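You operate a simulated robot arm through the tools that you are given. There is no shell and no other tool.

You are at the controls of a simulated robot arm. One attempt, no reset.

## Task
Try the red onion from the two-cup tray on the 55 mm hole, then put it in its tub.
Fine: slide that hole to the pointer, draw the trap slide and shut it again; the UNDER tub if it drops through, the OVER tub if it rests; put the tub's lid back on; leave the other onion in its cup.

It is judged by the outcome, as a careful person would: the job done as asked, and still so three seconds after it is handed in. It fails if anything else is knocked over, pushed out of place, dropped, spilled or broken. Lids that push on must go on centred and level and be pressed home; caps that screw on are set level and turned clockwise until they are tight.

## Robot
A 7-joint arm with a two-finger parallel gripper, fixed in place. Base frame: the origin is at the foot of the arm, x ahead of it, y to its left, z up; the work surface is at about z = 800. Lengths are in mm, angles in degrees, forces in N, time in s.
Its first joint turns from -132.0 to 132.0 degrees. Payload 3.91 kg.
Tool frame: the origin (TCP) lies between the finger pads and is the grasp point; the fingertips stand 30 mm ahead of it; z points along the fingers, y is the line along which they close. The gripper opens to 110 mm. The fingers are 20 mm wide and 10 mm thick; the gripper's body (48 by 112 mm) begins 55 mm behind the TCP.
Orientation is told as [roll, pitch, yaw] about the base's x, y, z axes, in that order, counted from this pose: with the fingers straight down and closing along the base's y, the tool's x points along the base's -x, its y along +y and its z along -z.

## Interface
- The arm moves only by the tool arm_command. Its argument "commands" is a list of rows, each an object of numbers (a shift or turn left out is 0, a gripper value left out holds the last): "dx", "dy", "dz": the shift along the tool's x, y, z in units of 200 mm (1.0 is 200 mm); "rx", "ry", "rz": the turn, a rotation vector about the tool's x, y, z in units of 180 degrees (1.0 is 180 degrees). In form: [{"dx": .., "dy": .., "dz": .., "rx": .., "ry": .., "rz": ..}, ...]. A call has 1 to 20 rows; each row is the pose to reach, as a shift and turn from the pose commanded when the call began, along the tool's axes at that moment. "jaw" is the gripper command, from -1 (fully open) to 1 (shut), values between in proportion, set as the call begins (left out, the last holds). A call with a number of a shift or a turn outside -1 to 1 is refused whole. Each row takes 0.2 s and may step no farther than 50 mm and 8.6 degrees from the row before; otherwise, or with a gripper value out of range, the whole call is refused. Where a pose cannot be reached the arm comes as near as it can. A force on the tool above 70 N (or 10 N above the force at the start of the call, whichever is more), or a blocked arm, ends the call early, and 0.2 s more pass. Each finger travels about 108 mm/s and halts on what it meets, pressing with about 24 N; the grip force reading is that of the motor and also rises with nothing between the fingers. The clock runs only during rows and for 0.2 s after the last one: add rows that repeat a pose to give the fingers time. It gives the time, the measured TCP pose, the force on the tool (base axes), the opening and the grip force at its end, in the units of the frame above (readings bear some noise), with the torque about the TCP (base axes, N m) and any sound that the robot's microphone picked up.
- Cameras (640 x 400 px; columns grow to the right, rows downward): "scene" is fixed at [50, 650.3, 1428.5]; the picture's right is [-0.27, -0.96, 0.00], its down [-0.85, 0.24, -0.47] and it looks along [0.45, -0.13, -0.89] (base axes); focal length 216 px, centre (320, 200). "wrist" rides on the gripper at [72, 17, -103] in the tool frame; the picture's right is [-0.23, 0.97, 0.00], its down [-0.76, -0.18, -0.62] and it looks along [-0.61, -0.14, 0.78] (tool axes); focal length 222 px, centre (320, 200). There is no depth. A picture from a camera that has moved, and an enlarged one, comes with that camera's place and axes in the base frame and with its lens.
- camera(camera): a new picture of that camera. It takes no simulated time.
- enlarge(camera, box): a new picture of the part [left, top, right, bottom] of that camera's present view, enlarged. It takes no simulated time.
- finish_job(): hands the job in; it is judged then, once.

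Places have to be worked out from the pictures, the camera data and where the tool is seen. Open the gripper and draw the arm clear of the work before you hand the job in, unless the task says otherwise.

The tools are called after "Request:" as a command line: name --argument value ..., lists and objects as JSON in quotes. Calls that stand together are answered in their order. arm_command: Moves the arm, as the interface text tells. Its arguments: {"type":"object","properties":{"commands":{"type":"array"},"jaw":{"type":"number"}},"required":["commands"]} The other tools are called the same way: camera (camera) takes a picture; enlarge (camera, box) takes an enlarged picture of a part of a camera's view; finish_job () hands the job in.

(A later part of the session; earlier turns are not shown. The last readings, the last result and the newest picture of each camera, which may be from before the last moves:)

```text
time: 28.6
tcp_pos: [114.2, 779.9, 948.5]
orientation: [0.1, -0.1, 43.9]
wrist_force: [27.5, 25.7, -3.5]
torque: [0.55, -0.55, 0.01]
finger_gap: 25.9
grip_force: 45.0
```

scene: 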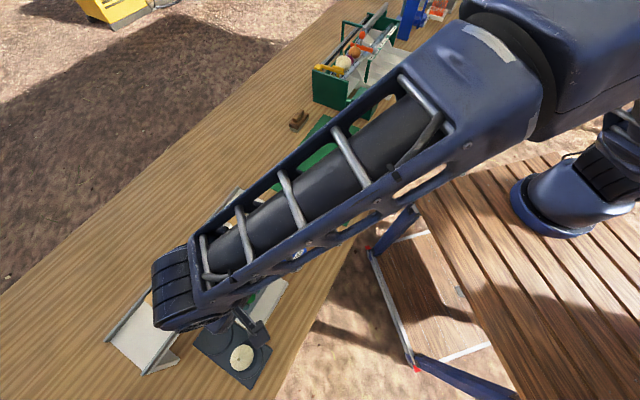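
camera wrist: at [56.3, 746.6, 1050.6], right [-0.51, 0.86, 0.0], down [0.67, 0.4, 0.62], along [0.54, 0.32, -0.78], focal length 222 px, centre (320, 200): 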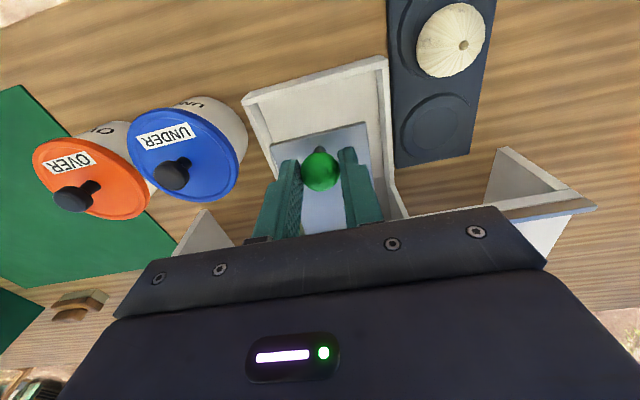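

The force rose to 37 N outward, so the slide has reached its end stop after about 80 mm. I'll release the knob and rise to see whether the onion dropped or rests before shutting it.

Request:
arm_command --commands '[{"dx": -0.01}, {"dx": -0.01}]'

Request:
arm_command --commands '[{}, {}, {"dz": -0.15}, {"dz": -0.35}, {"dz": -0.55}]' --jaw -0.1

Request:
camera --camera "wrist"

Request:
camera --camera "scene"

```text
time: 29.2
tcp_pos: [114.6, 778.9, 948.6]
orientation: [0.0, 0.0, 43.9]
wrist_force: [23.0, 3.7, 6.4]
torque: [0.04, -0.54, 0.01]
finger_gap: 25.3
grip_force: 44.4
```

```text
time: 30.4
tcp_pos: [113.3, 779.0, 1057.5]
orientation: [0.0, 0.0, 44.0]
wrist_force: [-0.3, 0.7, -0.3]
torque: [-0.03, 0.0, -0.01]
finger_gap: 60.5
grip_force: 0.1
```

```text
taken
camera wrist: at [50.0, 741.1, 1160.2], right [-0.51, 0.86, 0.0], down [0.67, 0.4, 0.62], along [0.53, 0.32, -0.78], focal length 222 px, centre (320, 200)
```

wrist: 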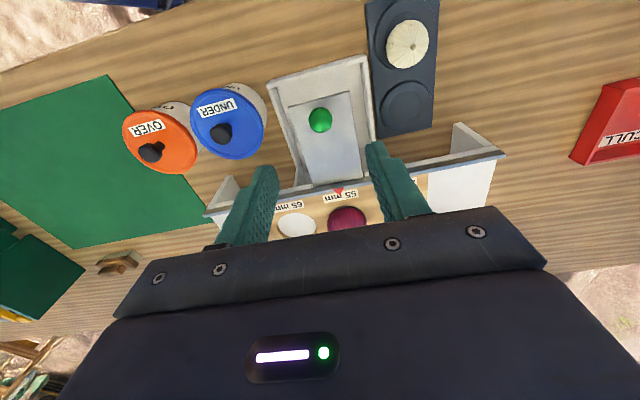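

```text
taken
```

scene: 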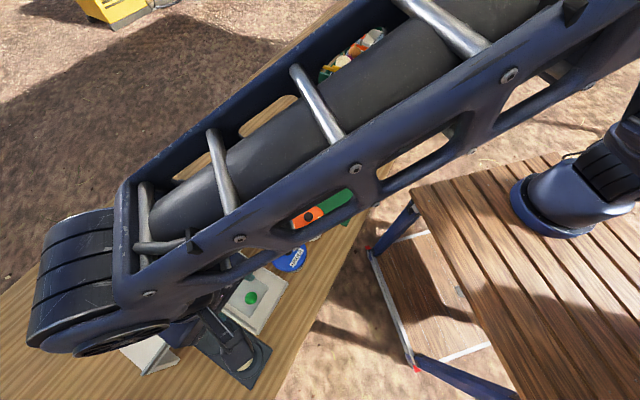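

Request:
enlarge --camera "wrist" --box '[250, 40, 450, 240]'

```text
2.00 times, centred on (350, 140) of wrist
camera zoom: at [50.0, 741.1, 1160.2], right [-0.51, 0.86, 0.0], down [0.67, 0.4, 0.62], along [0.53, 0.32, -0.78], focal length 444 px, centre (260, 320)
```

zoom: 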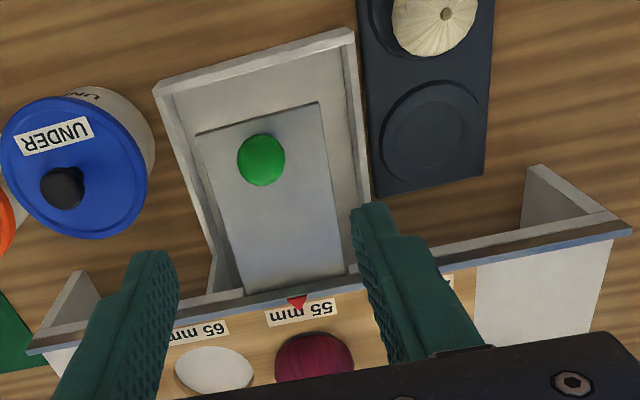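

With the trap fully open, the onion rests in the hole, so it belongs in the OVER tub. I'll regrasp the knob at about (117, 783, 930) and push the trap shut.

Request:
arm_command --commands '[{"dx": -0.025, "dz": 0.2}, {"dx": -0.025, "dz": 0.4}, {"dx": -0.025, "dz": 0.547}]'

Request:
arm_command --commands '[{}, {}, {}, {}]' --jaw 1

Request:
arm_command --commands '[{"dx": -0.04, "dy": 0.001}, {"dx": -0.08, "dy": 0.001}, {"dx": -0.12, "dy": 0.001}, {"dx": -0.16, "dy": 0.002}, {"dx": -0.2, "dy": 0.002}]'

Request:
camera --camera "wrist"

```text
time: 31.2
tcp_pos: [116.1, 782.3, 948.7]
orientation: [0.0, 0.0, 43.9]
wrist_force: [-0.4, 0.2, 0.0]
torque: [0.01, 0.02, 0.03]
finger_gap: 60.6
grip_force: 0.0
```

```text
time: 32.2
tcp_pos: [117.0, 782.3, 947.3]
orientation: [-0.1, 0.0, 44.0]
wrist_force: [12.4, -12.9, -3.8]
torque: [-0.02, -0.49, 0.0]
finger_gap: 25.5
grip_force: 45.1
```

```text
time: 33.4
tcp_pos: [145.9, 810.1, 948.0]
orientation: [-0.2, 0.1, 44.0]
wrist_force: [11.4, -12.2, -18.3]
torque: [0.33, -0.77, 0.03]
finger_gap: 25.6
grip_force: 44.9
```

```text
taken
camera wrist: at [82.1, 772.3, 1050.8], right [-0.51, 0.86, 0.0], down [0.67, 0.4, 0.62], along [0.53, 0.32, -0.78], focal length 222 px, centre (320, 200)
```

wrist: 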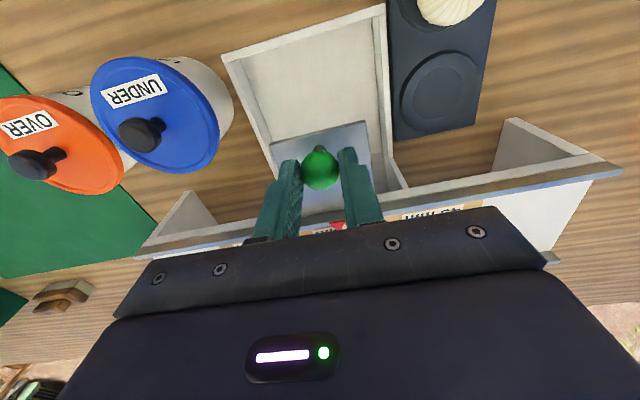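

The slide is moving with moderate side load. I'll relieve the sideways offset a little and continue shutting in steps.

Request:
arm_command --commands '[{"dx": -0.02, "dy": -0.003, "dz": 0.003}, {"dx": -0.05, "dy": -0.003, "dz": 0.003}, {"dx": -0.08, "dy": -0.003, "dz": 0.003}]'

Request:
arm_command --commands '[{"dx": -0.03}, {"dx": -0.06}]'

```text
time: 34.2
tcp_pos: [157.1, 822.4, 947.8]
orientation: [0.2, -0.1, 44.1]
wrist_force: [5.1, -5.7, -16.4]
torque: [-0.42, 0.33, -0.07]
finger_gap: 25.6
grip_force: 45.2
```

```text
time: 34.8
tcp_pos: [164.9, 830.5, 947.3]
orientation: [0.1, 0.0, 43.9]
wrist_force: [0.9, -1.9, -15.4]
torque: [0.15, -0.17, 0.09]
finger_gap: 25.7
grip_force: 44.8
```

Low resistance; about 13 mm remains. Closing the rest in small steps.

Request:
arm_command --commands '[{"dx": -0.025, "dz": 0.003}, {"dx": -0.05, "dz": 0.004}]'

Request:
arm_command --commands '[{"dx": -0.01}, {"dx": -0.018}]'

Request:
camera --camera "wrist"

```text
time: 35.4
tcp_pos: [173.3, 837.6, 948.9]
orientation: [0.0, 0.0, 44.0]
wrist_force: [-4.6, 5.5, -7.1]
torque: [-0.24, 0.65, -0.11]
finger_gap: 25.7
grip_force: 44.7
```

```text
time: 36.0
tcp_pos: [175.0, 841.2, 947.5]
orientation: [0.2, 0.0, 44.0]
wrist_force: [-9.7, 8.7, -4.9]
torque: [0.41, 0.02, 0.01]
finger_gap: 25.4
grip_force: 45.0
```

```text
taken
camera wrist: at [111.9, 801.7, 1050.8], right [-0.51, 0.86, 0.0], down [0.67, 0.4, 0.62], along [0.53, 0.32, -0.78], focal length 222 px, centre (320, 200)
```

wrist: 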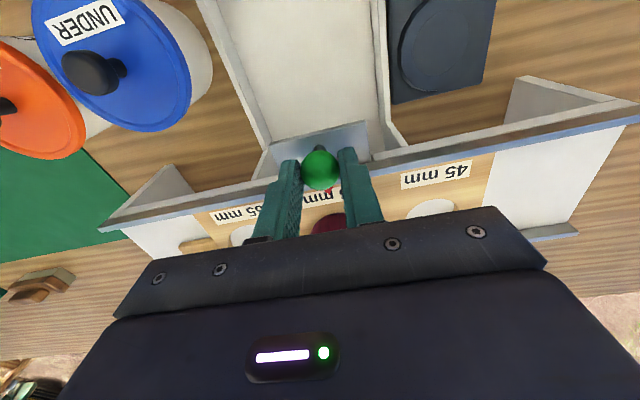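

It's back at the original knob position. I'll push 2 mm more to feel whether it is home.

Request:
arm_command --commands '[{"dx": -0.01}, {"dx": -0.01}]'

```text
time: 36.6
tcp_pos: [175.4, 840.4, 948.3]
orientation: [0.0, 0.1, 44.1]
wrist_force: [-21.3, -8.1, 4.6]
torque: [-0.5, 0.61, 0.11]
finger_gap: 25.2
grip_force: 45.2
```

Resistance of about 21 N means the trap is home. I'll release, rise and look at the onion.

Request:
arm_command --commands '[{"dx": 0.008}, {"dx": 0.008}]'

Request:
arm_command --commands '[{}, {}, {"dz": -0.15}, {"dz": -0.35}, {"dz": -0.5}]' --jaw -0.1

Request:
camera --camera "wrist"

Request:
enlarge --camera "scene" --box '[140, 190, 340, 330]'

```text
time: 37.2
tcp_pos: [176.1, 840.6, 947.4]
orientation: [0.1, -0.1, 44.0]
wrist_force: [-20.9, 8.0, 3.6]
torque: [-0.04, 0.76, -0.09]
finger_gap: 25.7
grip_force: 44.8
```

```text
time: 38.4
tcp_pos: [175.2, 840.2, 1047.7]
orientation: [0.0, 0.1, 44.0]
wrist_force: [0.3, 1.5, 0.0]
torque: [-0.01, 0.01, -0.01]
finger_gap: 60.5
grip_force: 0.1
```

```text
taken
camera wrist: at [112.5, 802.1, 1150.4], right [-0.51, 0.86, 0.0], down [0.67, 0.4, 0.62], along [0.53, 0.32, -0.78], focal length 222 px, centre (320, 200)
```

wrist: 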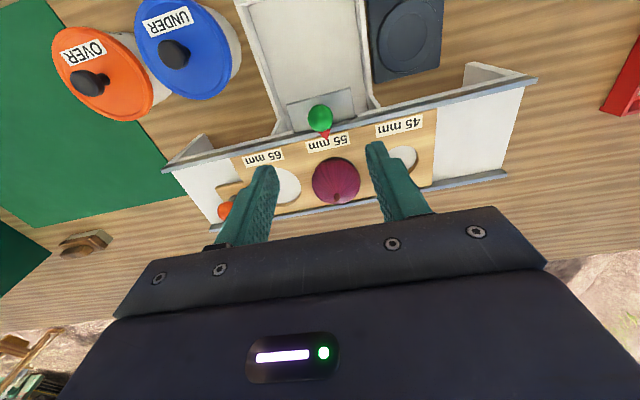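

```text
2.86 times, centred on (240, 260) of scene
camera zoom: at [50.0, 650.3, 1428.5], right [-0.27, -0.96, 0.0], down [-0.85, 0.24, -0.47], along [0.45, -0.13, -0.89], focal length 618 px, centre (549, 29)
```

zoom: 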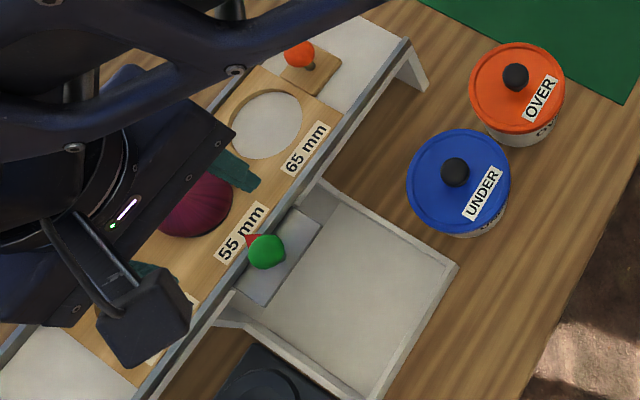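

The trap is shut, the 55 hole is at the pointer and the onion rests, so the OVER tub it is. I'll move over the OVER tub, whose lid knob is near (279, 619, 896), for a close look.

Request:
arm_command --commands '[{"dx": 0.066, "dy": -0.193}, {"dx": 0.131, "dy": -0.385}, {"dx": 0.197, "dy": -0.578}, {"dx": 0.262, "dy": -0.77}, {"dx": 0.328, "dy": -0.963}, {"dx": 0.394, "dy": -0.999, "dz": 0.1}, {"dx": 0.394, "dy": -0.999, "dz": 0.19}]'

Request:
camera --camera "wrist"

Request:
enlarge --camera "scene" --box '[260, 190, 340, 280]'

```text
time: 40.0
tcp_pos: [257.9, 641.0, 1009.8]
orientation: [0.0, 0.0, 44.0]
wrist_force: [-0.4, -0.2, 0.3]
torque: [0.03, 0.0, 0.02]
finger_gap: 60.4
grip_force: 0.0
```

```text
taken
camera wrist: at [195.1, 602.5, 1112.4], right [-0.51, 0.86, 0.0], down [0.67, 0.4, 0.62], along [0.53, 0.32, -0.78], focal length 222 px, centre (320, 200)
```

wrist: 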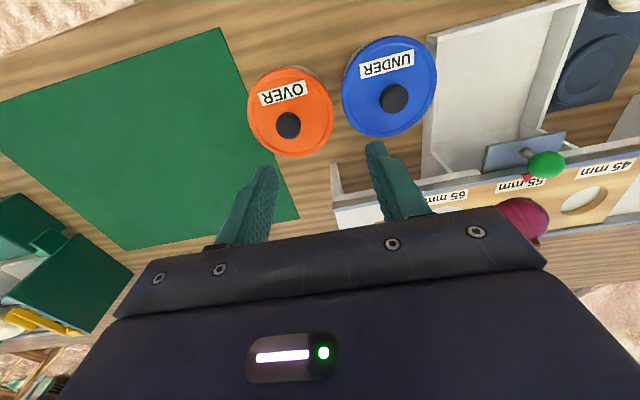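

```text
4.44 times, centred on (300, 235) of scene
camera zoom: at [50.0, 650.3, 1428.5], right [-0.27, -0.96, 0.0], down [-0.85, 0.24, -0.47], along [0.45, -0.13, -0.89], focal length 961 px, centre (409, 44)
```

zoom: 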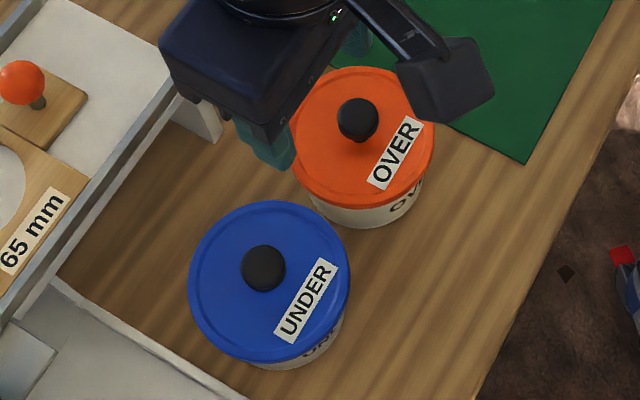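

Request:
enlarge --camera "wrist" --box '[220, 30, 460, 180]'

```text
2.67 times, centred on (340, 105) of wrist
camera zoom: at [195.1, 602.5, 1112.4], right [-0.51, 0.86, 0.0], down [0.67, 0.4, 0.62], along [0.53, 0.32, -0.78], focal length 592 px, centre (267, 453)
```

zoom: 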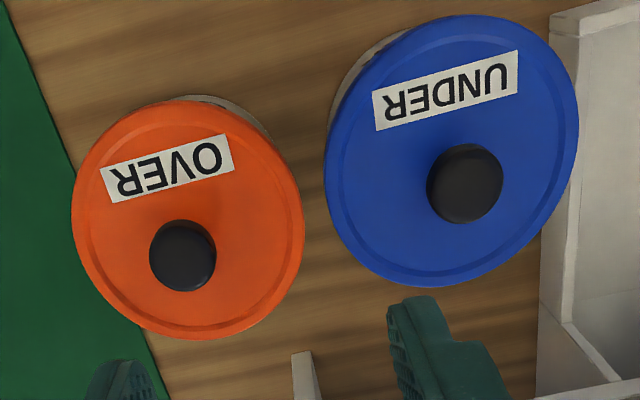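

The OVER knob is at about (281, 617.5, 892), roughly 25 mm across, and the lid top is near z 862. I'll move over it at z 940 and confirm the alignment.

Request:
arm_command --commands '[{"dx": -0.002, "dy": -0.164}, {"dx": -0.002, "dy": -0.164, "dz": 0.2}, {"dx": -0.002, "dy": -0.164, "dz": 0.35}]'

Request:
camera --camera "wrist"

Request:
enlarge --camera "wrist" --box '[200, 60, 440, 210]'

```text
time: 40.8
tcp_pos: [281.0, 617.6, 939.7]
orientation: [0.0, 0.0, 44.0]
wrist_force: [0.3, 0.6, 0.0]
torque: [0.01, -0.01, -0.04]
finger_gap: 60.5
grip_force: 0.1
```

```text
taken
camera wrist: at [218.2, 579.6, 1042.4], right [-0.51, 0.86, 0.0], down [0.67, 0.4, 0.62], along [0.54, 0.32, -0.78], focal length 222 px, centre (320, 200)
```

wrist: 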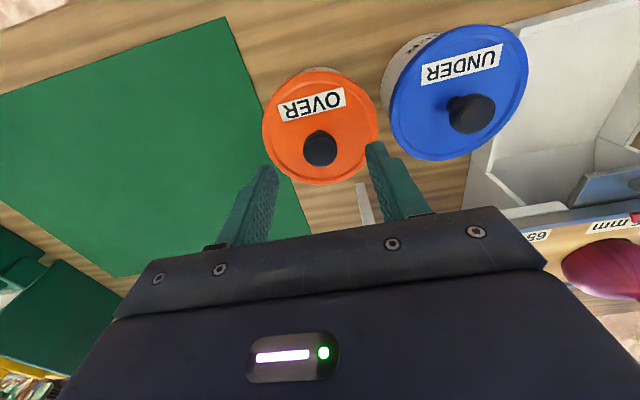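

```text
2.67 times, centred on (320, 135) of wrist
camera zoom: at [218.2, 579.6, 1042.4], right [-0.51, 0.86, 0.0], down [0.67, 0.4, 0.62], along [0.54, 0.32, -0.78], focal length 592 px, centre (320, 373)
```

zoom: 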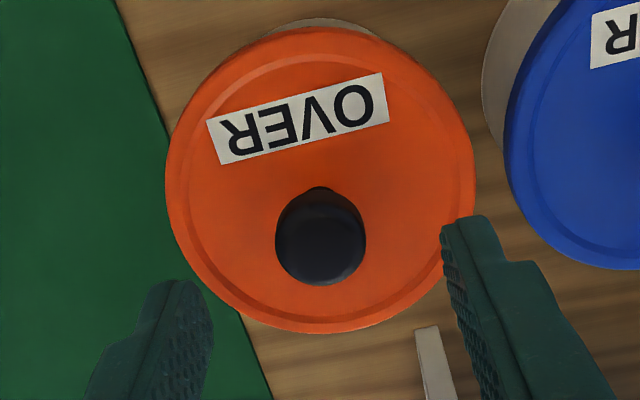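

The knob is centred at (280.7, 617.5, 893). I'll lower to z 906, tips about 14 mm over the lid, and grip.

Request:
arm_command --commands '[{"dz": 0.06}, {"dz": 0.12}, {"dz": 0.168}]'

Request:
arm_command --commands '[{}, {}, {}, {}]' --jaw 1

Request:
camera --camera "wrist"

```text
time: 41.6
tcp_pos: [282.0, 619.4, 904.2]
orientation: [0.0, -0.1, 44.0]
wrist_force: [-0.2, -0.6, 0.3]
torque: [0.02, 0.03, -0.05]
finger_gap: 60.4
grip_force: 0.0
```

```text
time: 42.6
tcp_pos: [282.2, 617.9, 905.8]
orientation: [0.0, 0.0, 44.0]
wrist_force: [-0.2, -0.4, 0.0]
torque: [-0.03, 0.02, 0.0]
finger_gap: 22.8
grip_force: 24.6
heard: snap
```

```text
taken
camera wrist: at [218.0, 580.2, 1009.0], right [-0.51, 0.86, 0.0], down [0.67, 0.4, 0.62], along [0.53, 0.32, -0.78], focal length 222 px, centre (320, 200)
```

wrist: 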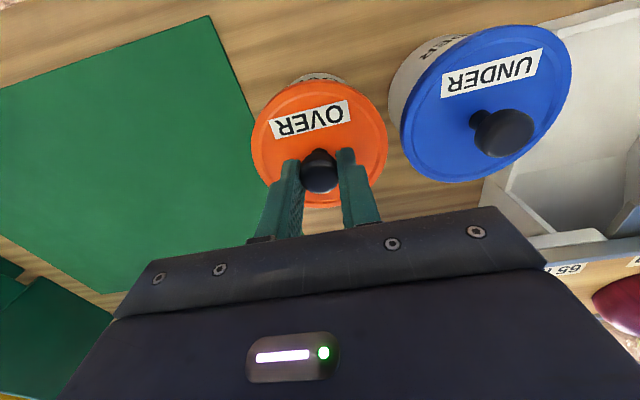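

The grip closed at 22.8 mm and I heard a snap, perhaps the lid's seal shifting. I'll lift gently and watch the force.

Request:
arm_command --commands '[{"dz": -0.01}, {"dz": -0.02}, {"dz": -0.03}, {"dz": -0.04}]'

Request:
camera --camera "wrist"

Request:
enlarge --camera "scene" --box '[260, 190, 340, 280]'

```text
time: 43.6
tcp_pos: [281.8, 618.9, 913.7]
orientation: [0.0, 0.0, 44.0]
wrist_force: [0.6, -0.1, -0.8]
torque: [-0.03, 0.01, 0.01]
finger_gap: 22.7
grip_force: 24.1
```

```text
taken
camera wrist: at [218.2, 579.8, 1016.7], right [-0.51, 0.86, 0.0], down [0.67, 0.4, 0.62], along [0.53, 0.32, -0.78], focal length 222 px, centre (320, 200)
```

wrist: 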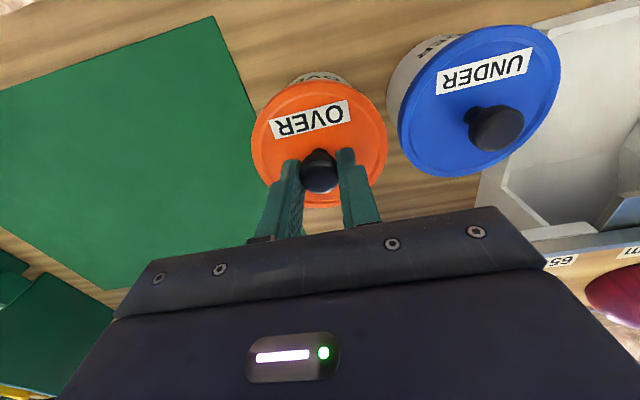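

```text
4.44 times, centred on (300, 235) of scene
camera zoom: at [50.0, 650.3, 1428.5], right [-0.27, -0.96, 0.0], down [-0.85, 0.24, -0.47], along [0.45, -0.13, -0.89], focal length 961 px, centre (409, 44)
```

zoom: 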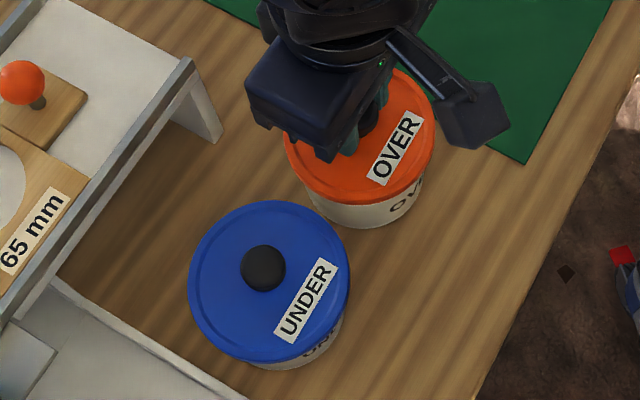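

The lid moves with the gripper. I need to be sure the tub isn't coming with it, so I'll lift another 15 mm and compare.

Request:
arm_command --commands '[{"dz": -0.025}, {"dz": -0.05}, {"dz": -0.075}]'

Request:
enlarge --camera "wrist" --box '[200, 50, 440, 220]'

Request:
enlarge --camera "scene" --box '[260, 190, 340, 280]'

```text
time: 44.4
tcp_pos: [281.5, 618.4, 928.2]
orientation: [0.0, 0.1, 44.0]
wrist_force: [-0.1, -0.7, -0.4]
torque: [0.02, 0.04, -0.01]
finger_gap: 22.9
grip_force: 24.6
```

```text
2.35 times, centred on (320, 135) of wrist
camera zoom: at [218.0, 579.6, 1031.8], right [-0.51, 0.86, 0.0], down [0.67, 0.4, 0.62], along [0.53, 0.32, -0.78], focal length 523 px, centre (320, 353)
```

zoom: 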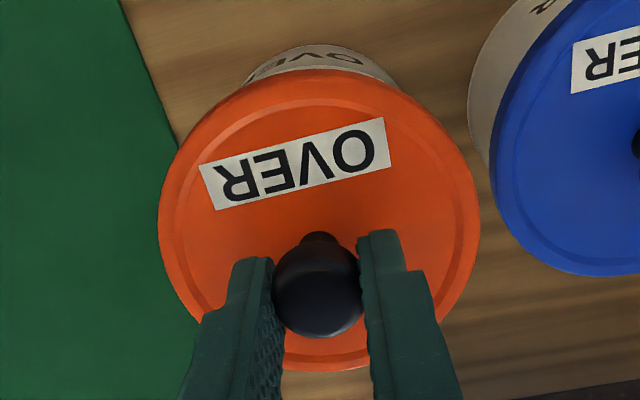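

```text
4.44 times, centred on (300, 235) of scene
camera zoom: at [50.0, 650.3, 1428.5], right [-0.27, -0.96, 0.0], down [-0.85, 0.24, -0.47], along [0.45, -0.13, -0.89], focal length 961 px, centre (409, 44)
```

zoom: 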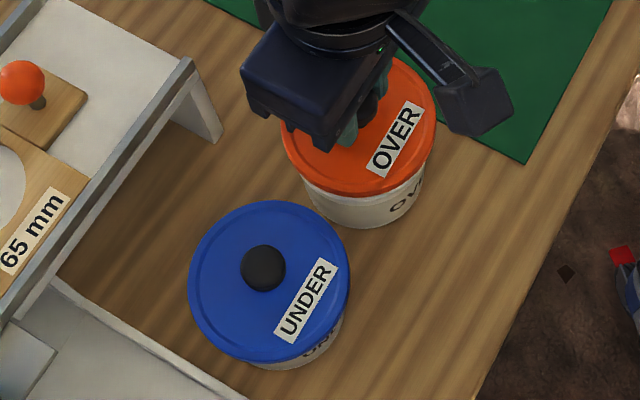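

The lid lifts off cleanly and the tub stays put. Seated, the TCP was at z 905.8 and (281.5, 618.2). I'll carry the lid to the green mat at about (420, 545) and lower it there.

Request:
arm_command --commands '[{"dz": -0.15}, {"dx": -0.061, "dy": -0.186, "dz": -0.16}, {"dx": -0.122, "dy": -0.372, "dz": -0.16}, {"dx": -0.182, "dy": -0.56, "dz": -0.16}, {"dx": -0.243, "dy": -0.745, "dz": -0.16}, {"dx": -0.243, "dy": -0.745, "dz": 0.05}, {"dx": -0.243, "dy": -0.745, "dz": 0.25}]'

Request:
camera --camera "wrist"

Request:
camera --camera "scene"

```text
time: 46.0
tcp_pos: [420.4, 545.3, 879.4]
orientation: [0.0, 0.0, 44.0]
wrist_force: [-0.2, 0.2, -0.1]
torque: [0.0, 0.0, 0.02]
finger_gap: 22.8
grip_force: 23.8
```

```text
taken
camera wrist: at [356.5, 506.3, 981.8], right [-0.51, 0.86, 0.0], down [0.67, 0.4, 0.62], along [0.54, 0.32, -0.78], focal length 222 px, centre (320, 200)
```

wrist: 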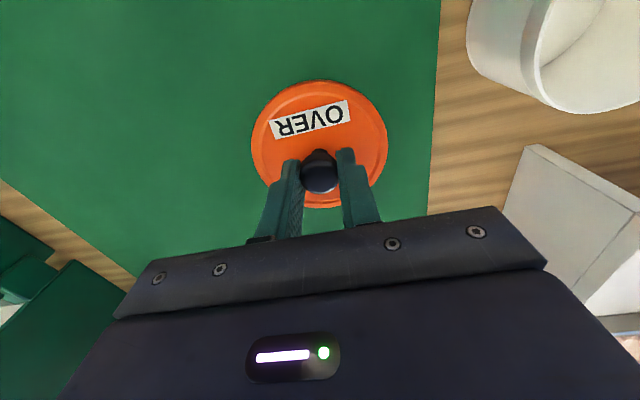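

```text
taken
```

scene: 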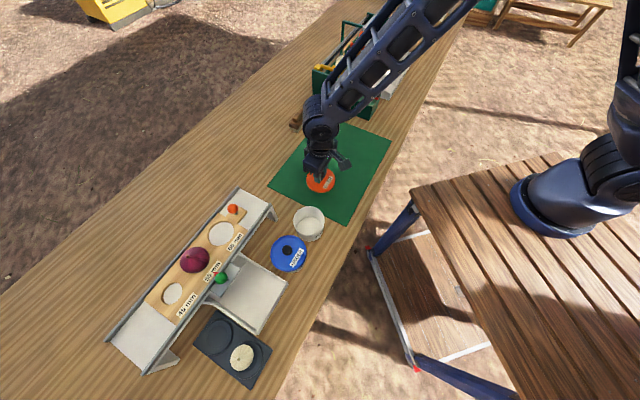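

The lid is over the mat. I'll lower in small steps and feel for contact.

Request:
arm_command --commands '[{"dz": 0.03}, {"dz": 0.06}, {"dz": 0.08}]'

Request:
arm_command --commands '[{"dz": 0.015}]'

Request:
arm_command --commands '[{"dz": 0.015}]'

```text
time: 46.8
tcp_pos: [419.2, 545.7, 862.6]
orientation: [-0.1, -0.1, 44.0]
wrist_force: [0.4, 0.7, -0.4]
torque: [0.0, 0.01, 0.0]
finger_gap: 22.9
grip_force: 23.6
```

```text
time: 47.2
tcp_pos: [420.1, 543.8, 859.2]
orientation: [0.0, 0.0, 44.0]
wrist_force: [-0.3, -0.2, -0.2]
torque: [0.01, 0.01, 0.01]
finger_gap: 22.8
grip_force: 23.7
```

```text
time: 47.6
tcp_pos: [419.6, 546.4, 857.5]
orientation: [-0.1, -0.1, 44.0]
wrist_force: [0.7, -0.4, -0.3]
torque: [0.01, 0.02, 0.01]
finger_gap: 23.0
grip_force: 24.1
```

Still no contact at z 857; continuing in 2–3 mm steps.

Request:
arm_command --commands '[{"dz": 0.012}]'

Request:
arm_command --commands '[{"dz": 0.012}]'

Request:
arm_command --commands '[{"dz": 0.012}]'

Request:
enlarge --camera "scene" --box '[270, 130, 380, 230]'

```text
time: 48.0
tcp_pos: [419.7, 545.6, 854.9]
orientation: [0.0, 0.0, 44.0]
wrist_force: [-0.3, 0.2, -0.3]
torque: [-0.03, 0.0, 0.01]
finger_gap: 22.9
grip_force: 23.6
```

```text
time: 48.4
tcp_pos: [419.4, 544.0, 852.1]
orientation: [0.0, 0.0, 43.9]
wrist_force: [0.1, -0.1, 1.0]
torque: [-0.02, 0.0, 0.0]
finger_gap: 23.1
grip_force: 24.5
```

```text
time: 48.8
tcp_pos: [420.5, 544.5, 850.1]
orientation: [0.0, 0.0, 44.0]
wrist_force: [0.2, 0.0, -0.1]
torque: [0.03, 0.02, -0.01]
finger_gap: 22.9
grip_force: 24.1
```

```text
4.00 times, centred on (325, 180) of scene
camera zoom: at [50.0, 650.3, 1428.5], right [-0.27, -0.96, 0.0], down [-0.85, 0.24, -0.47], along [0.45, -0.13, -0.89], focal length 865 px, centre (300, 280)
```

zoom: 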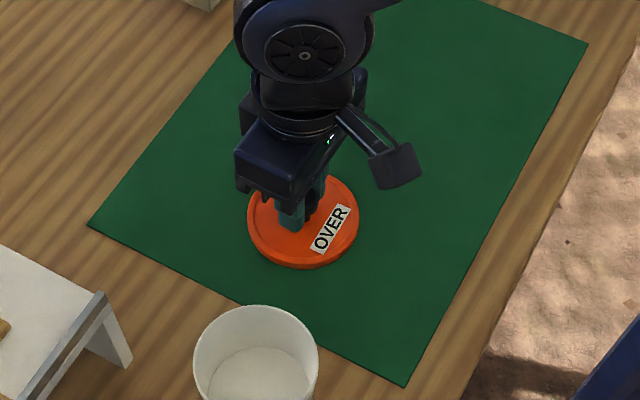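

Close, but still no contact force; stepping on.

Request:
arm_command --commands '[{"dz": 0.01}]'

Request:
arm_command --commands '[{"dz": 0.01}]'

Request:
arm_command --commands '[{"dz": 0.01}]'

```text
time: 49.2
tcp_pos: [419.7, 544.7, 846.8]
orientation: [0.0, 0.1, 44.0]
wrist_force: [-0.2, -1.1, 4.0]
torque: [-0.02, 0.03, -0.02]
finger_gap: 22.9
grip_force: 23.7
```

```text
time: 49.6
tcp_pos: [419.0, 544.8, 848.5]
orientation: [0.0, 0.0, 43.9]
wrist_force: [-2.2, -7.3, 30.3]
torque: [-0.18, 0.05, -0.03]
finger_gap: 23.2
grip_force: 24.6
```

```text
time: 50.0
tcp_pos: [420.6, 545.1, 845.2]
orientation: [0.0, -0.1, 44.0]
wrist_force: [0.6, -1.9, 30.6]
torque: [-0.09, -0.01, -0.01]
finger_gap: 23.0
grip_force: 24.1
```

The lid is firmly on the mat with contact at about z 847. I'll back off 2 mm, release and rise clear.

Request:
arm_command --commands '[{"dz": -0.01}]'

Request:
arm_command --commands '[{}, {}, {"dz": -0.15}, {"dz": -0.35}, {"dz": -0.6}, {"dz": -0.8}]' --jaw -0.1

Request:
camera --camera "wrist"

Request:
camera --camera "scene"

```text
time: 50.4
tcp_pos: [419.3, 544.1, 845.1]
orientation: [0.0, 0.2, 44.0]
wrist_force: [1.9, 2.7, 3.2]
torque: [0.23, -0.24, -0.01]
finger_gap: 23.2
grip_force: 24.2
```

```text
time: 51.8
tcp_pos: [419.2, 543.1, 1005.6]
orientation: [0.0, 0.0, 44.0]
wrist_force: [0.6, -0.3, -0.5]
torque: [-0.01, 0.01, 0.0]
finger_gap: 60.3
grip_force: 0.1
```

```text
taken
camera wrist: at [356.7, 505.7, 1107.8], right [-0.51, 0.86, 0.0], down [0.67, 0.4, 0.62], along [0.53, 0.32, -0.78], focal length 222 px, centre (320, 200)
```

wrist: 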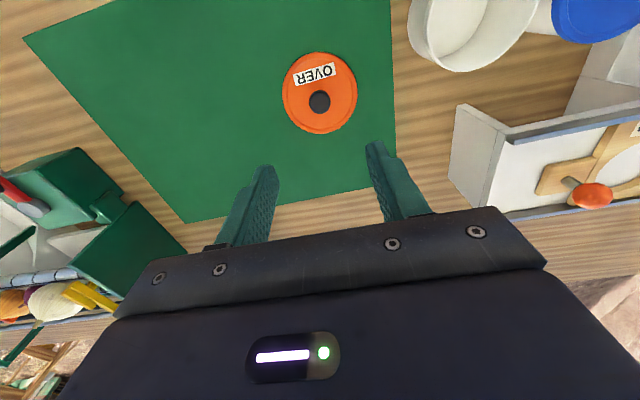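

```text
taken
```

scene: 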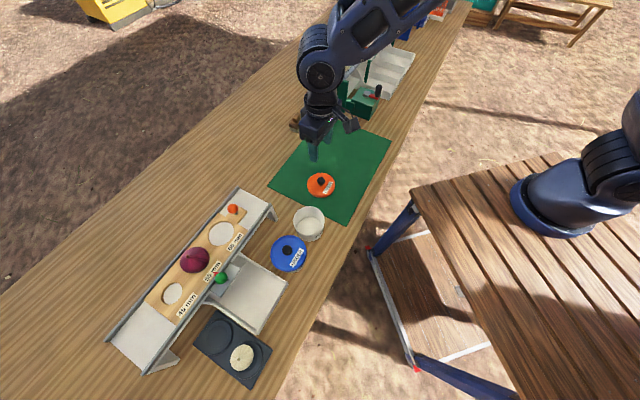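

The lid sits flat on the mat at (419, 544). Now I'll go back over the onion at about (231, 896), staying at z 1020.

Request:
arm_command --commands '[{"dx": -0.055, "dy": 0.192, "dz": -0.08}, {"dx": -0.11, "dy": 0.384, "dz": -0.08}, {"dx": -0.165, "dy": 0.577, "dz": -0.08}, {"dx": -0.22, "dy": 0.769, "dz": -0.08}, {"dx": -0.275, "dy": 0.961, "dz": -0.08}]' --jaw -0.418

Request:
arm_command --commands '[{"dx": -0.055, "dy": 0.192}, {"dx": -0.11, "dy": 0.384}, {"dx": -0.165, "dy": 0.577}, {"dx": -0.22, "dy": 0.769}, {"dx": -0.275, "dy": 0.961}]'

Request:
camera --camera "wrist"

Request:
enlarge --camera "wrist" --box '[220, 20, 460, 180]'

```text
time: 53.0
tcp_pos: [325.9, 721.2, 1023.1]
orientation: [0.0, 0.1, 44.0]
wrist_force: [0.6, -0.6, 0.3]
torque: [0.01, 0.03, 0.01]
finger_gap: 78.1
grip_force: 0.0
```

```text
time: 54.2
tcp_pos: [232.7, 897.7, 1022.0]
orientation: [0.0, 0.0, 44.0]
wrist_force: [1.3, -0.6, 0.2]
torque: [-0.04, 0.06, 0.01]
finger_gap: 78.1
grip_force: 0.0
```

```text
taken
camera wrist: at [169.8, 859.5, 1125.3], right [-0.51, 0.86, 0.0], down [0.67, 0.4, 0.62], along [0.54, 0.32, -0.78], focal length 222 px, centre (320, 200)
```

wrist: 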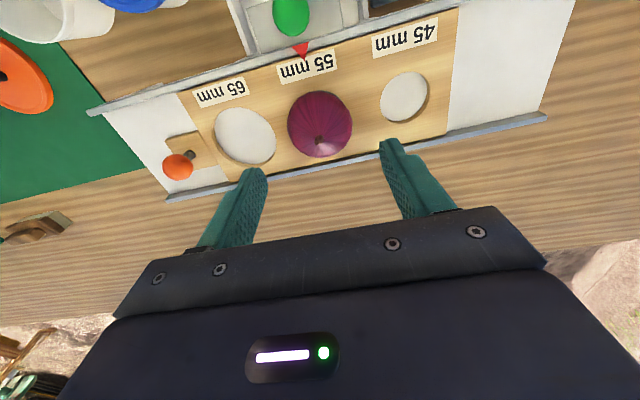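

```text
2.50 times, centred on (340, 100) of wrist
camera zoom: at [169.8, 859.5, 1125.3], right [-0.51, 0.86, 0.0], down [0.67, 0.4, 0.62], along [0.54, 0.32, -0.78], focal length 555 px, centre (270, 450)
```

zoom: 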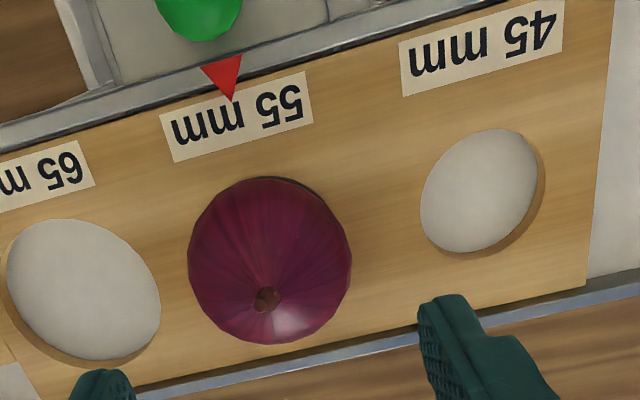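

The onion is centred at about (233, 898), directly under the TCP. I'll descend to z 944, where the tips cleared the board before, and grip it.

Request:
arm_command --commands '[{"dz": 0.15}, {"dz": 0.3}, {"dz": 0.385}]'

Request:
arm_command --commands '[{}, {}, {}, {}]' --jaw 1

Request:
arm_command --commands '[{"dz": -0.05}, {"dz": -0.1}, {"dz": -0.25}, {"dz": -0.45}, {"dz": -0.6}]'

Request:
camera --camera "wrist"

```text
time: 55.0
tcp_pos: [232.3, 896.9, 943.6]
orientation: [0.0, 0.0, 43.9]
wrist_force: [0.0, -0.3, 1.3]
torque: [0.03, 0.01, -0.01]
finger_gap: 78.0
grip_force: 0.0
```

```text
time: 56.0
tcp_pos: [230.7, 896.7, 943.8]
orientation: [0.0, 0.1, 44.0]
wrist_force: [-0.8, -0.4, 0.3]
torque: [-0.01, 0.03, 0.01]
finger_gap: 60.4
grip_force: 24.0
```

```text
time: 57.2
tcp_pos: [231.0, 897.1, 1063.4]
orientation: [0.0, 0.0, 44.0]
wrist_force: [0.1, 0.4, -1.5]
torque: [0.0, 0.03, -0.02]
finger_gap: 60.5
grip_force: 23.8
```

```text
taken
camera wrist: at [168.0, 859.3, 1165.7], right [-0.51, 0.86, 0.0], down [0.67, 0.4, 0.62], along [0.53, 0.32, -0.78], focal length 222 px, centre (320, 200)
```

wrist: 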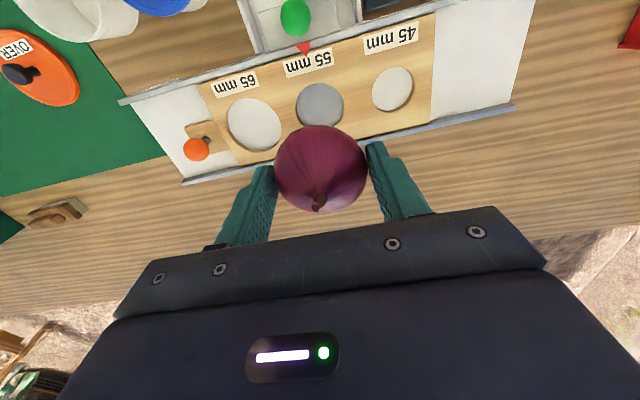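

The onion is lifted. I'll carry it at z 1063 to above the open OVER tub at about (281, 618) and check its inner size.

Request:
arm_command --commands '[{"dx": 0.098, "dy": -0.147}, {"dx": 0.197, "dy": -0.295}, {"dx": 0.295, "dy": -0.442}, {"dx": 0.394, "dy": -0.589}, {"dx": 0.492, "dy": -0.736}, {"dx": 0.591, "dy": -0.884}, {"dx": 0.66, "dy": -0.995}]'

Request:
camera --camera "wrist"

Request:
enlarge --camera "wrist" --box '[220, 40, 460, 190]'

Request:
enlarge --camera "scene" --box '[250, 170, 350, 270]'

```text
time: 58.8
tcp_pos: [276.3, 661.7, 1065.0]
orientation: [0.0, 0.0, 44.0]
wrist_force: [-0.8, 0.5, -2.3]
torque: [0.02, 0.06, -0.02]
finger_gap: 60.6
grip_force: 23.5
```

```text
taken
camera wrist: at [211.9, 624.0, 1167.5], right [-0.51, 0.86, 0.0], down [0.67, 0.4, 0.62], along [0.53, 0.32, -0.78], focal length 222 px, centre (320, 200)
```

wrist: 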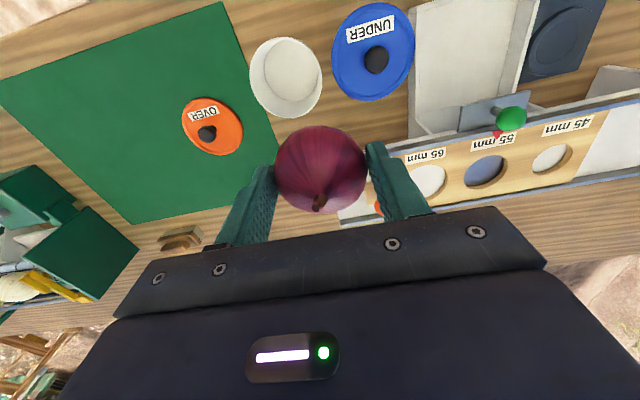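

```text
2.67 times, centred on (340, 115) of wrist
camera zoom: at [211.9, 624.0, 1167.5], right [-0.51, 0.86, 0.0], down [0.67, 0.4, 0.62], along [0.53, 0.32, -0.78], focal length 592 px, centre (267, 427)
```

zoom: 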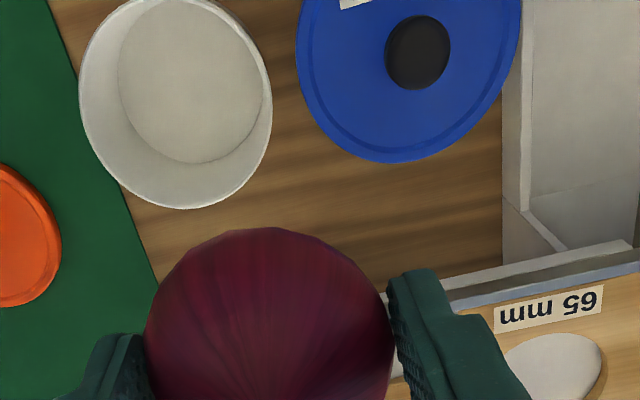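

```text
4.00 times, centred on (300, 220) of scene
camera zoom: at [50.0, 650.3, 1428.5], right [-0.27, -0.96, 0.0], down [-0.85, 0.24, -0.47], along [0.45, -0.13, -0.89], focal length 865 px, centre (400, 120)
```

zoom: 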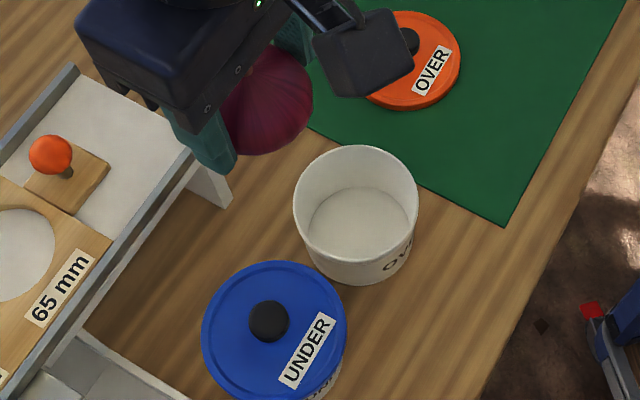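

The tub is about 90 mm outside and 85 mm inside, so the onion fits but the fingers can't go deep inside with it. I'll centre over (281, 617.5) and lower to z 935 for a check.

Request:
arm_command --commands '[{"dx": 0.068, "dy": -0.088}, {"dx": 0.137, "dy": -0.175}, {"dx": 0.137, "dy": -0.175, "dz": 0.2}, {"dx": 0.137, "dy": -0.175, "dz": 0.4}, {"dx": 0.137, "dy": -0.175, "dz": 0.65}]'

Request:
camera --camera "wrist"

Request:
enlarge --camera "scene" --box '[260, 180, 350, 260]'

```text
time: 60.0
tcp_pos: [279.1, 617.4, 933.6]
orientation: [0.0, -0.1, 43.9]
wrist_force: [-0.9, -1.0, -0.5]
torque: [0.03, 0.01, -0.04]
finger_gap: 60.4
grip_force: 23.7
```

```text
taken
camera wrist: at [216.5, 579.5, 1037.6], right [-0.51, 0.86, 0.0], down [0.67, 0.4, 0.62], along [0.54, 0.32, -0.78], focal length 222 px, centre (320, 200)
```

wrist: 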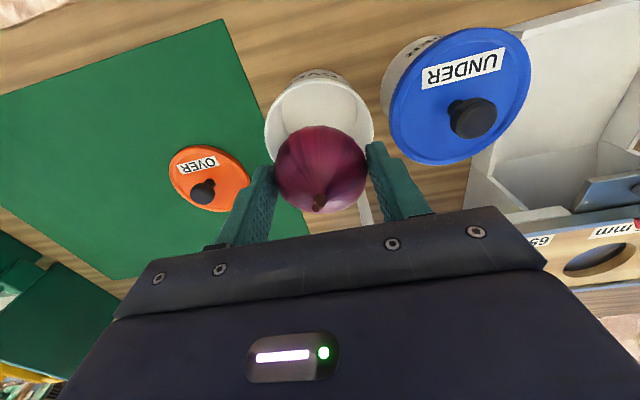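

```text
5.00 times, centred on (305, 220) of scene
camera zoom: at [50.0, 650.3, 1428.5], right [-0.27, -0.96, 0.0], down [-0.85, 0.24, -0.47], along [0.45, -0.13, -0.89], focal length 1081 px, centre (395, 100)
```

zoom: 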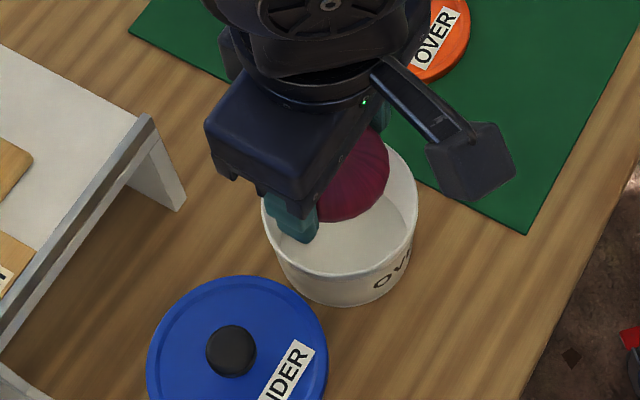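

The onion and tub line up. I'll lower until the tips are just above the rim (TCP z ~897).

Request:
arm_command --commands '[{"dx": -0.003, "dz": 0.06}, {"dx": -0.003, "dz": 0.12}, {"dx": -0.003, "dz": 0.18}]'

Request:
enlarge --camera "wrist" --box '[200, 60, 440, 230]'

Request:
enlarge --camera "scene" --box '[260, 180, 350, 260]'

```text
time: 60.8
tcp_pos: [279.7, 618.9, 898.7]
orientation: [-0.1, 0.0, 44.1]
wrist_force: [0.0, 1.1, -0.8]
torque: [-0.03, -0.01, 0.01]
finger_gap: 60.5
grip_force: 23.8
```

```text
2.35 times, centred on (320, 145) of wrist
camera zoom: at [217.0, 580.4, 1000.9], right [-0.51, 0.86, 0.0], down [0.67, 0.4, 0.62], along [0.53, 0.32, -0.78], focal length 523 px, centre (320, 329)
```

zoom: 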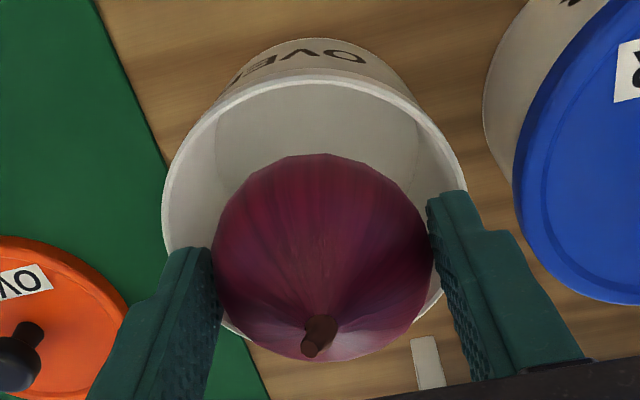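

```text
5.00 times, centred on (305, 220) of scene
camera zoom: at [50.0, 650.3, 1428.5], right [-0.27, -0.96, 0.0], down [-0.85, 0.24, -0.47], along [0.45, -0.13, -0.89], focal length 1081 px, centre (395, 100)
```

zoom: 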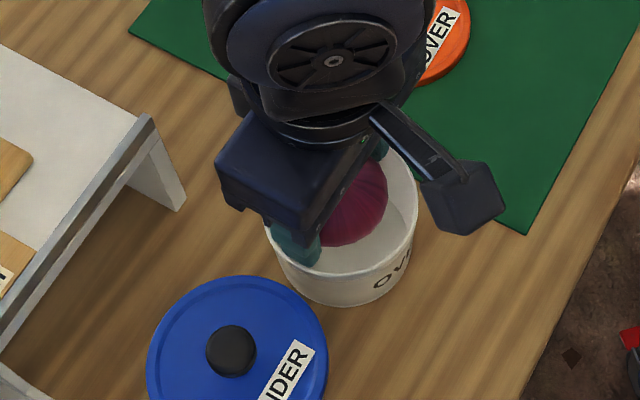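

Everything is centred with the tips about 6 mm above the rim. I'll lower 3 mm more and release, so the onion goes straight down into the tub.

Request:
arm_command --commands '[{"dx": 0.004, "dz": 0.015}, {"dx": 0.004, "dz": 0.015}]'

Request:
arm_command --commands '[{}, {}, {}, {}]' --jaw -0.3

Request:
camera --camera "wrist"

Request:
enlarge --camera "scene" --box '[260, 180, 350, 260]'

```text
time: 61.4
tcp_pos: [279.8, 619.6, 897.5]
orientation: [0.1, -0.1, 43.9]
wrist_force: [3.5, -2.7, 26.2]
torque: [-0.9, -0.81, -0.04]
finger_gap: 60.3
grip_force: 24.3
```

```text
time: 62.4
tcp_pos: [280.5, 619.5, 897.7]
orientation: [0.1, -0.2, 43.9]
wrist_force: [-4.8, 19.5, 41.7]
torque: [-0.69, -1.04, 0.36]
finger_gap: 62.5
grip_force: 0.0
```

```text
taken
camera wrist: at [216.0, 580.5, 999.6], right [-0.51, 0.86, 0.0], down [0.67, 0.4, 0.62], along [0.54, 0.32, -0.78], focal length 222 px, centre (320, 200)
```

wrist: 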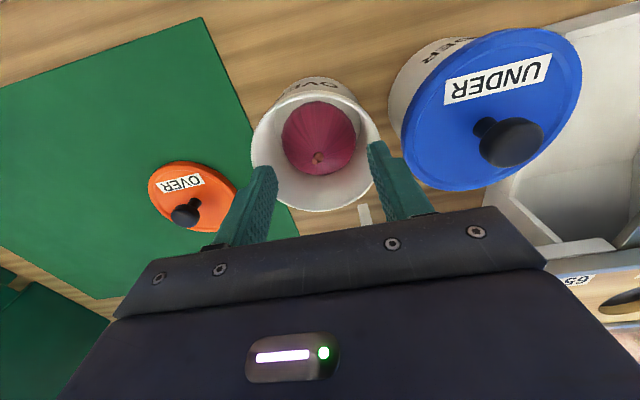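

```text
5.00 times, centred on (305, 220) of scene
camera zoom: at [50.0, 650.3, 1428.5], right [-0.27, -0.96, 0.0], down [-0.85, 0.24, -0.47], along [0.45, -0.13, -0.89], focal length 1081 px, centre (395, 100)
```

zoom: 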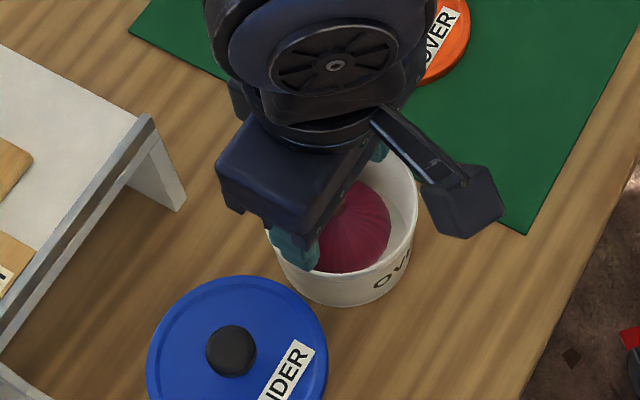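

The onion dropped upright into the tub, but the fingertips are touching the tub's wall (gap stopped at 62.5 with 42 N up). I'll close slightly to free the wall, then lift straight up.

Request:
arm_command --commands '[{}, {}]' --jaw -0.02

Request:
arm_command --commands '[{"dz": -0.015}, {"dz": -0.03}, {"dz": -0.06}, {"dz": -0.12}]'

Request:
camera --camera "wrist"

Request:
enlarge --camera "scene" --box '[260, 180, 350, 260]'

```text
time: 63.0
tcp_pos: [280.2, 618.1, 896.7]
orientation: [0.1, -0.2, 44.0]
wrist_force: [1.0, 13.2, 54.7]
torque: [-0.62, -0.88, -0.02]
finger_gap: 60.3
grip_force: 4.8
```

```text
time: 64.0
tcp_pos: [279.1, 618.2, 919.9]
orientation: [-0.1, 0.1, 43.9]
wrist_force: [-0.3, -0.2, -0.3]
torque: [0.0, 0.01, 0.02]
finger_gap: 56.1
grip_force: 0.0
```

```text
taken
camera wrist: at [216.2, 579.4, 1022.3], right [-0.51, 0.86, 0.0], down [0.67, 0.4, 0.62], along [0.53, 0.32, -0.78], focal length 222 px, centre (320, 200)
```

wrist: 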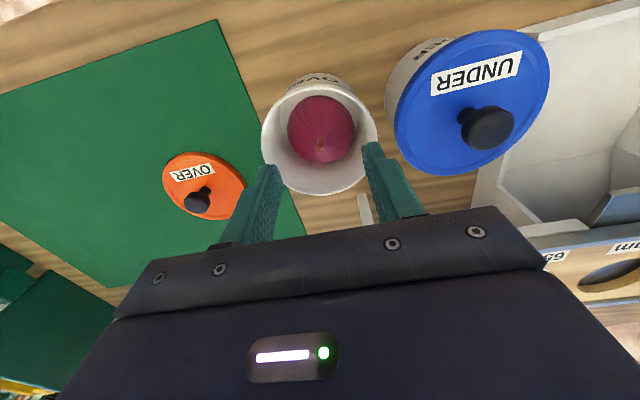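

```text
5.00 times, centred on (305, 220) of scene
camera zoom: at [50.0, 650.3, 1428.5], right [-0.27, -0.96, 0.0], down [-0.85, 0.24, -0.47], along [0.45, -0.13, -0.89], focal length 1081 px, centre (395, 100)
```

zoom: 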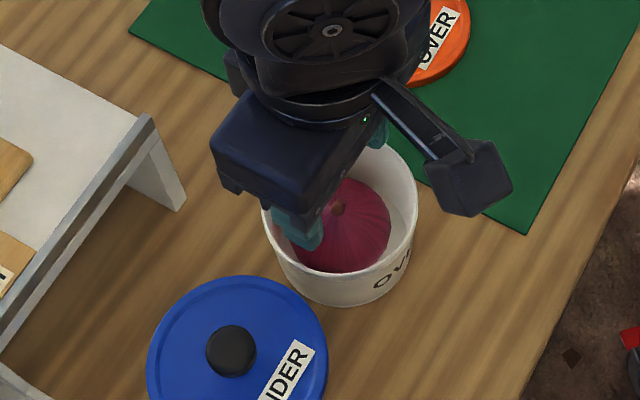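

The onion sits upright in the tub, which hasn't moved noticeably. I'll zoom in to measure the tub's centre for the lid.

Request:
enlarge --camera "wrist" --box '[220, 60, 420, 210]'

Request:
enlarge --camera "wrist" --box '[140, 130, 280, 235]'

```text
2.67 times, centred on (320, 135) of wrist
camera zoom: at [216.2, 579.4, 1022.3], right [-0.51, 0.86, 0.0], down [0.67, 0.4, 0.62], along [0.53, 0.32, -0.78], focal length 592 px, centre (320, 373)
```

zoom: 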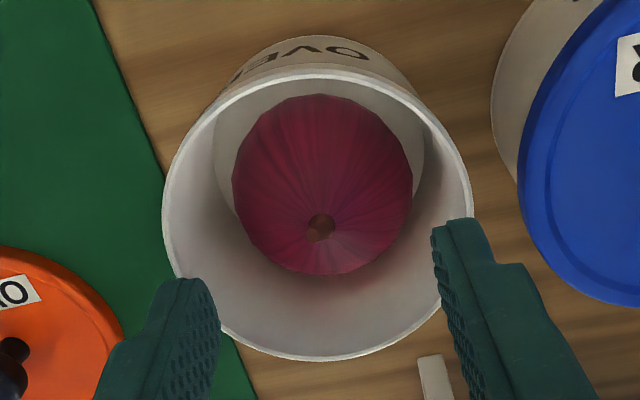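

```text
3.81 times, centred on (210, 182) of wrist
camera zoom: at [216.2, 579.4, 1022.3], right [-0.51, 0.86, 0.0], down [0.67, 0.4, 0.62], along [0.53, 0.32, -0.78], focal length 846 px, centre (739, 267)
```

zoom: 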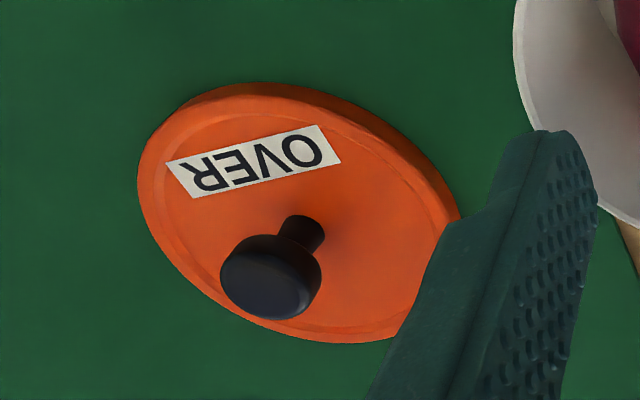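

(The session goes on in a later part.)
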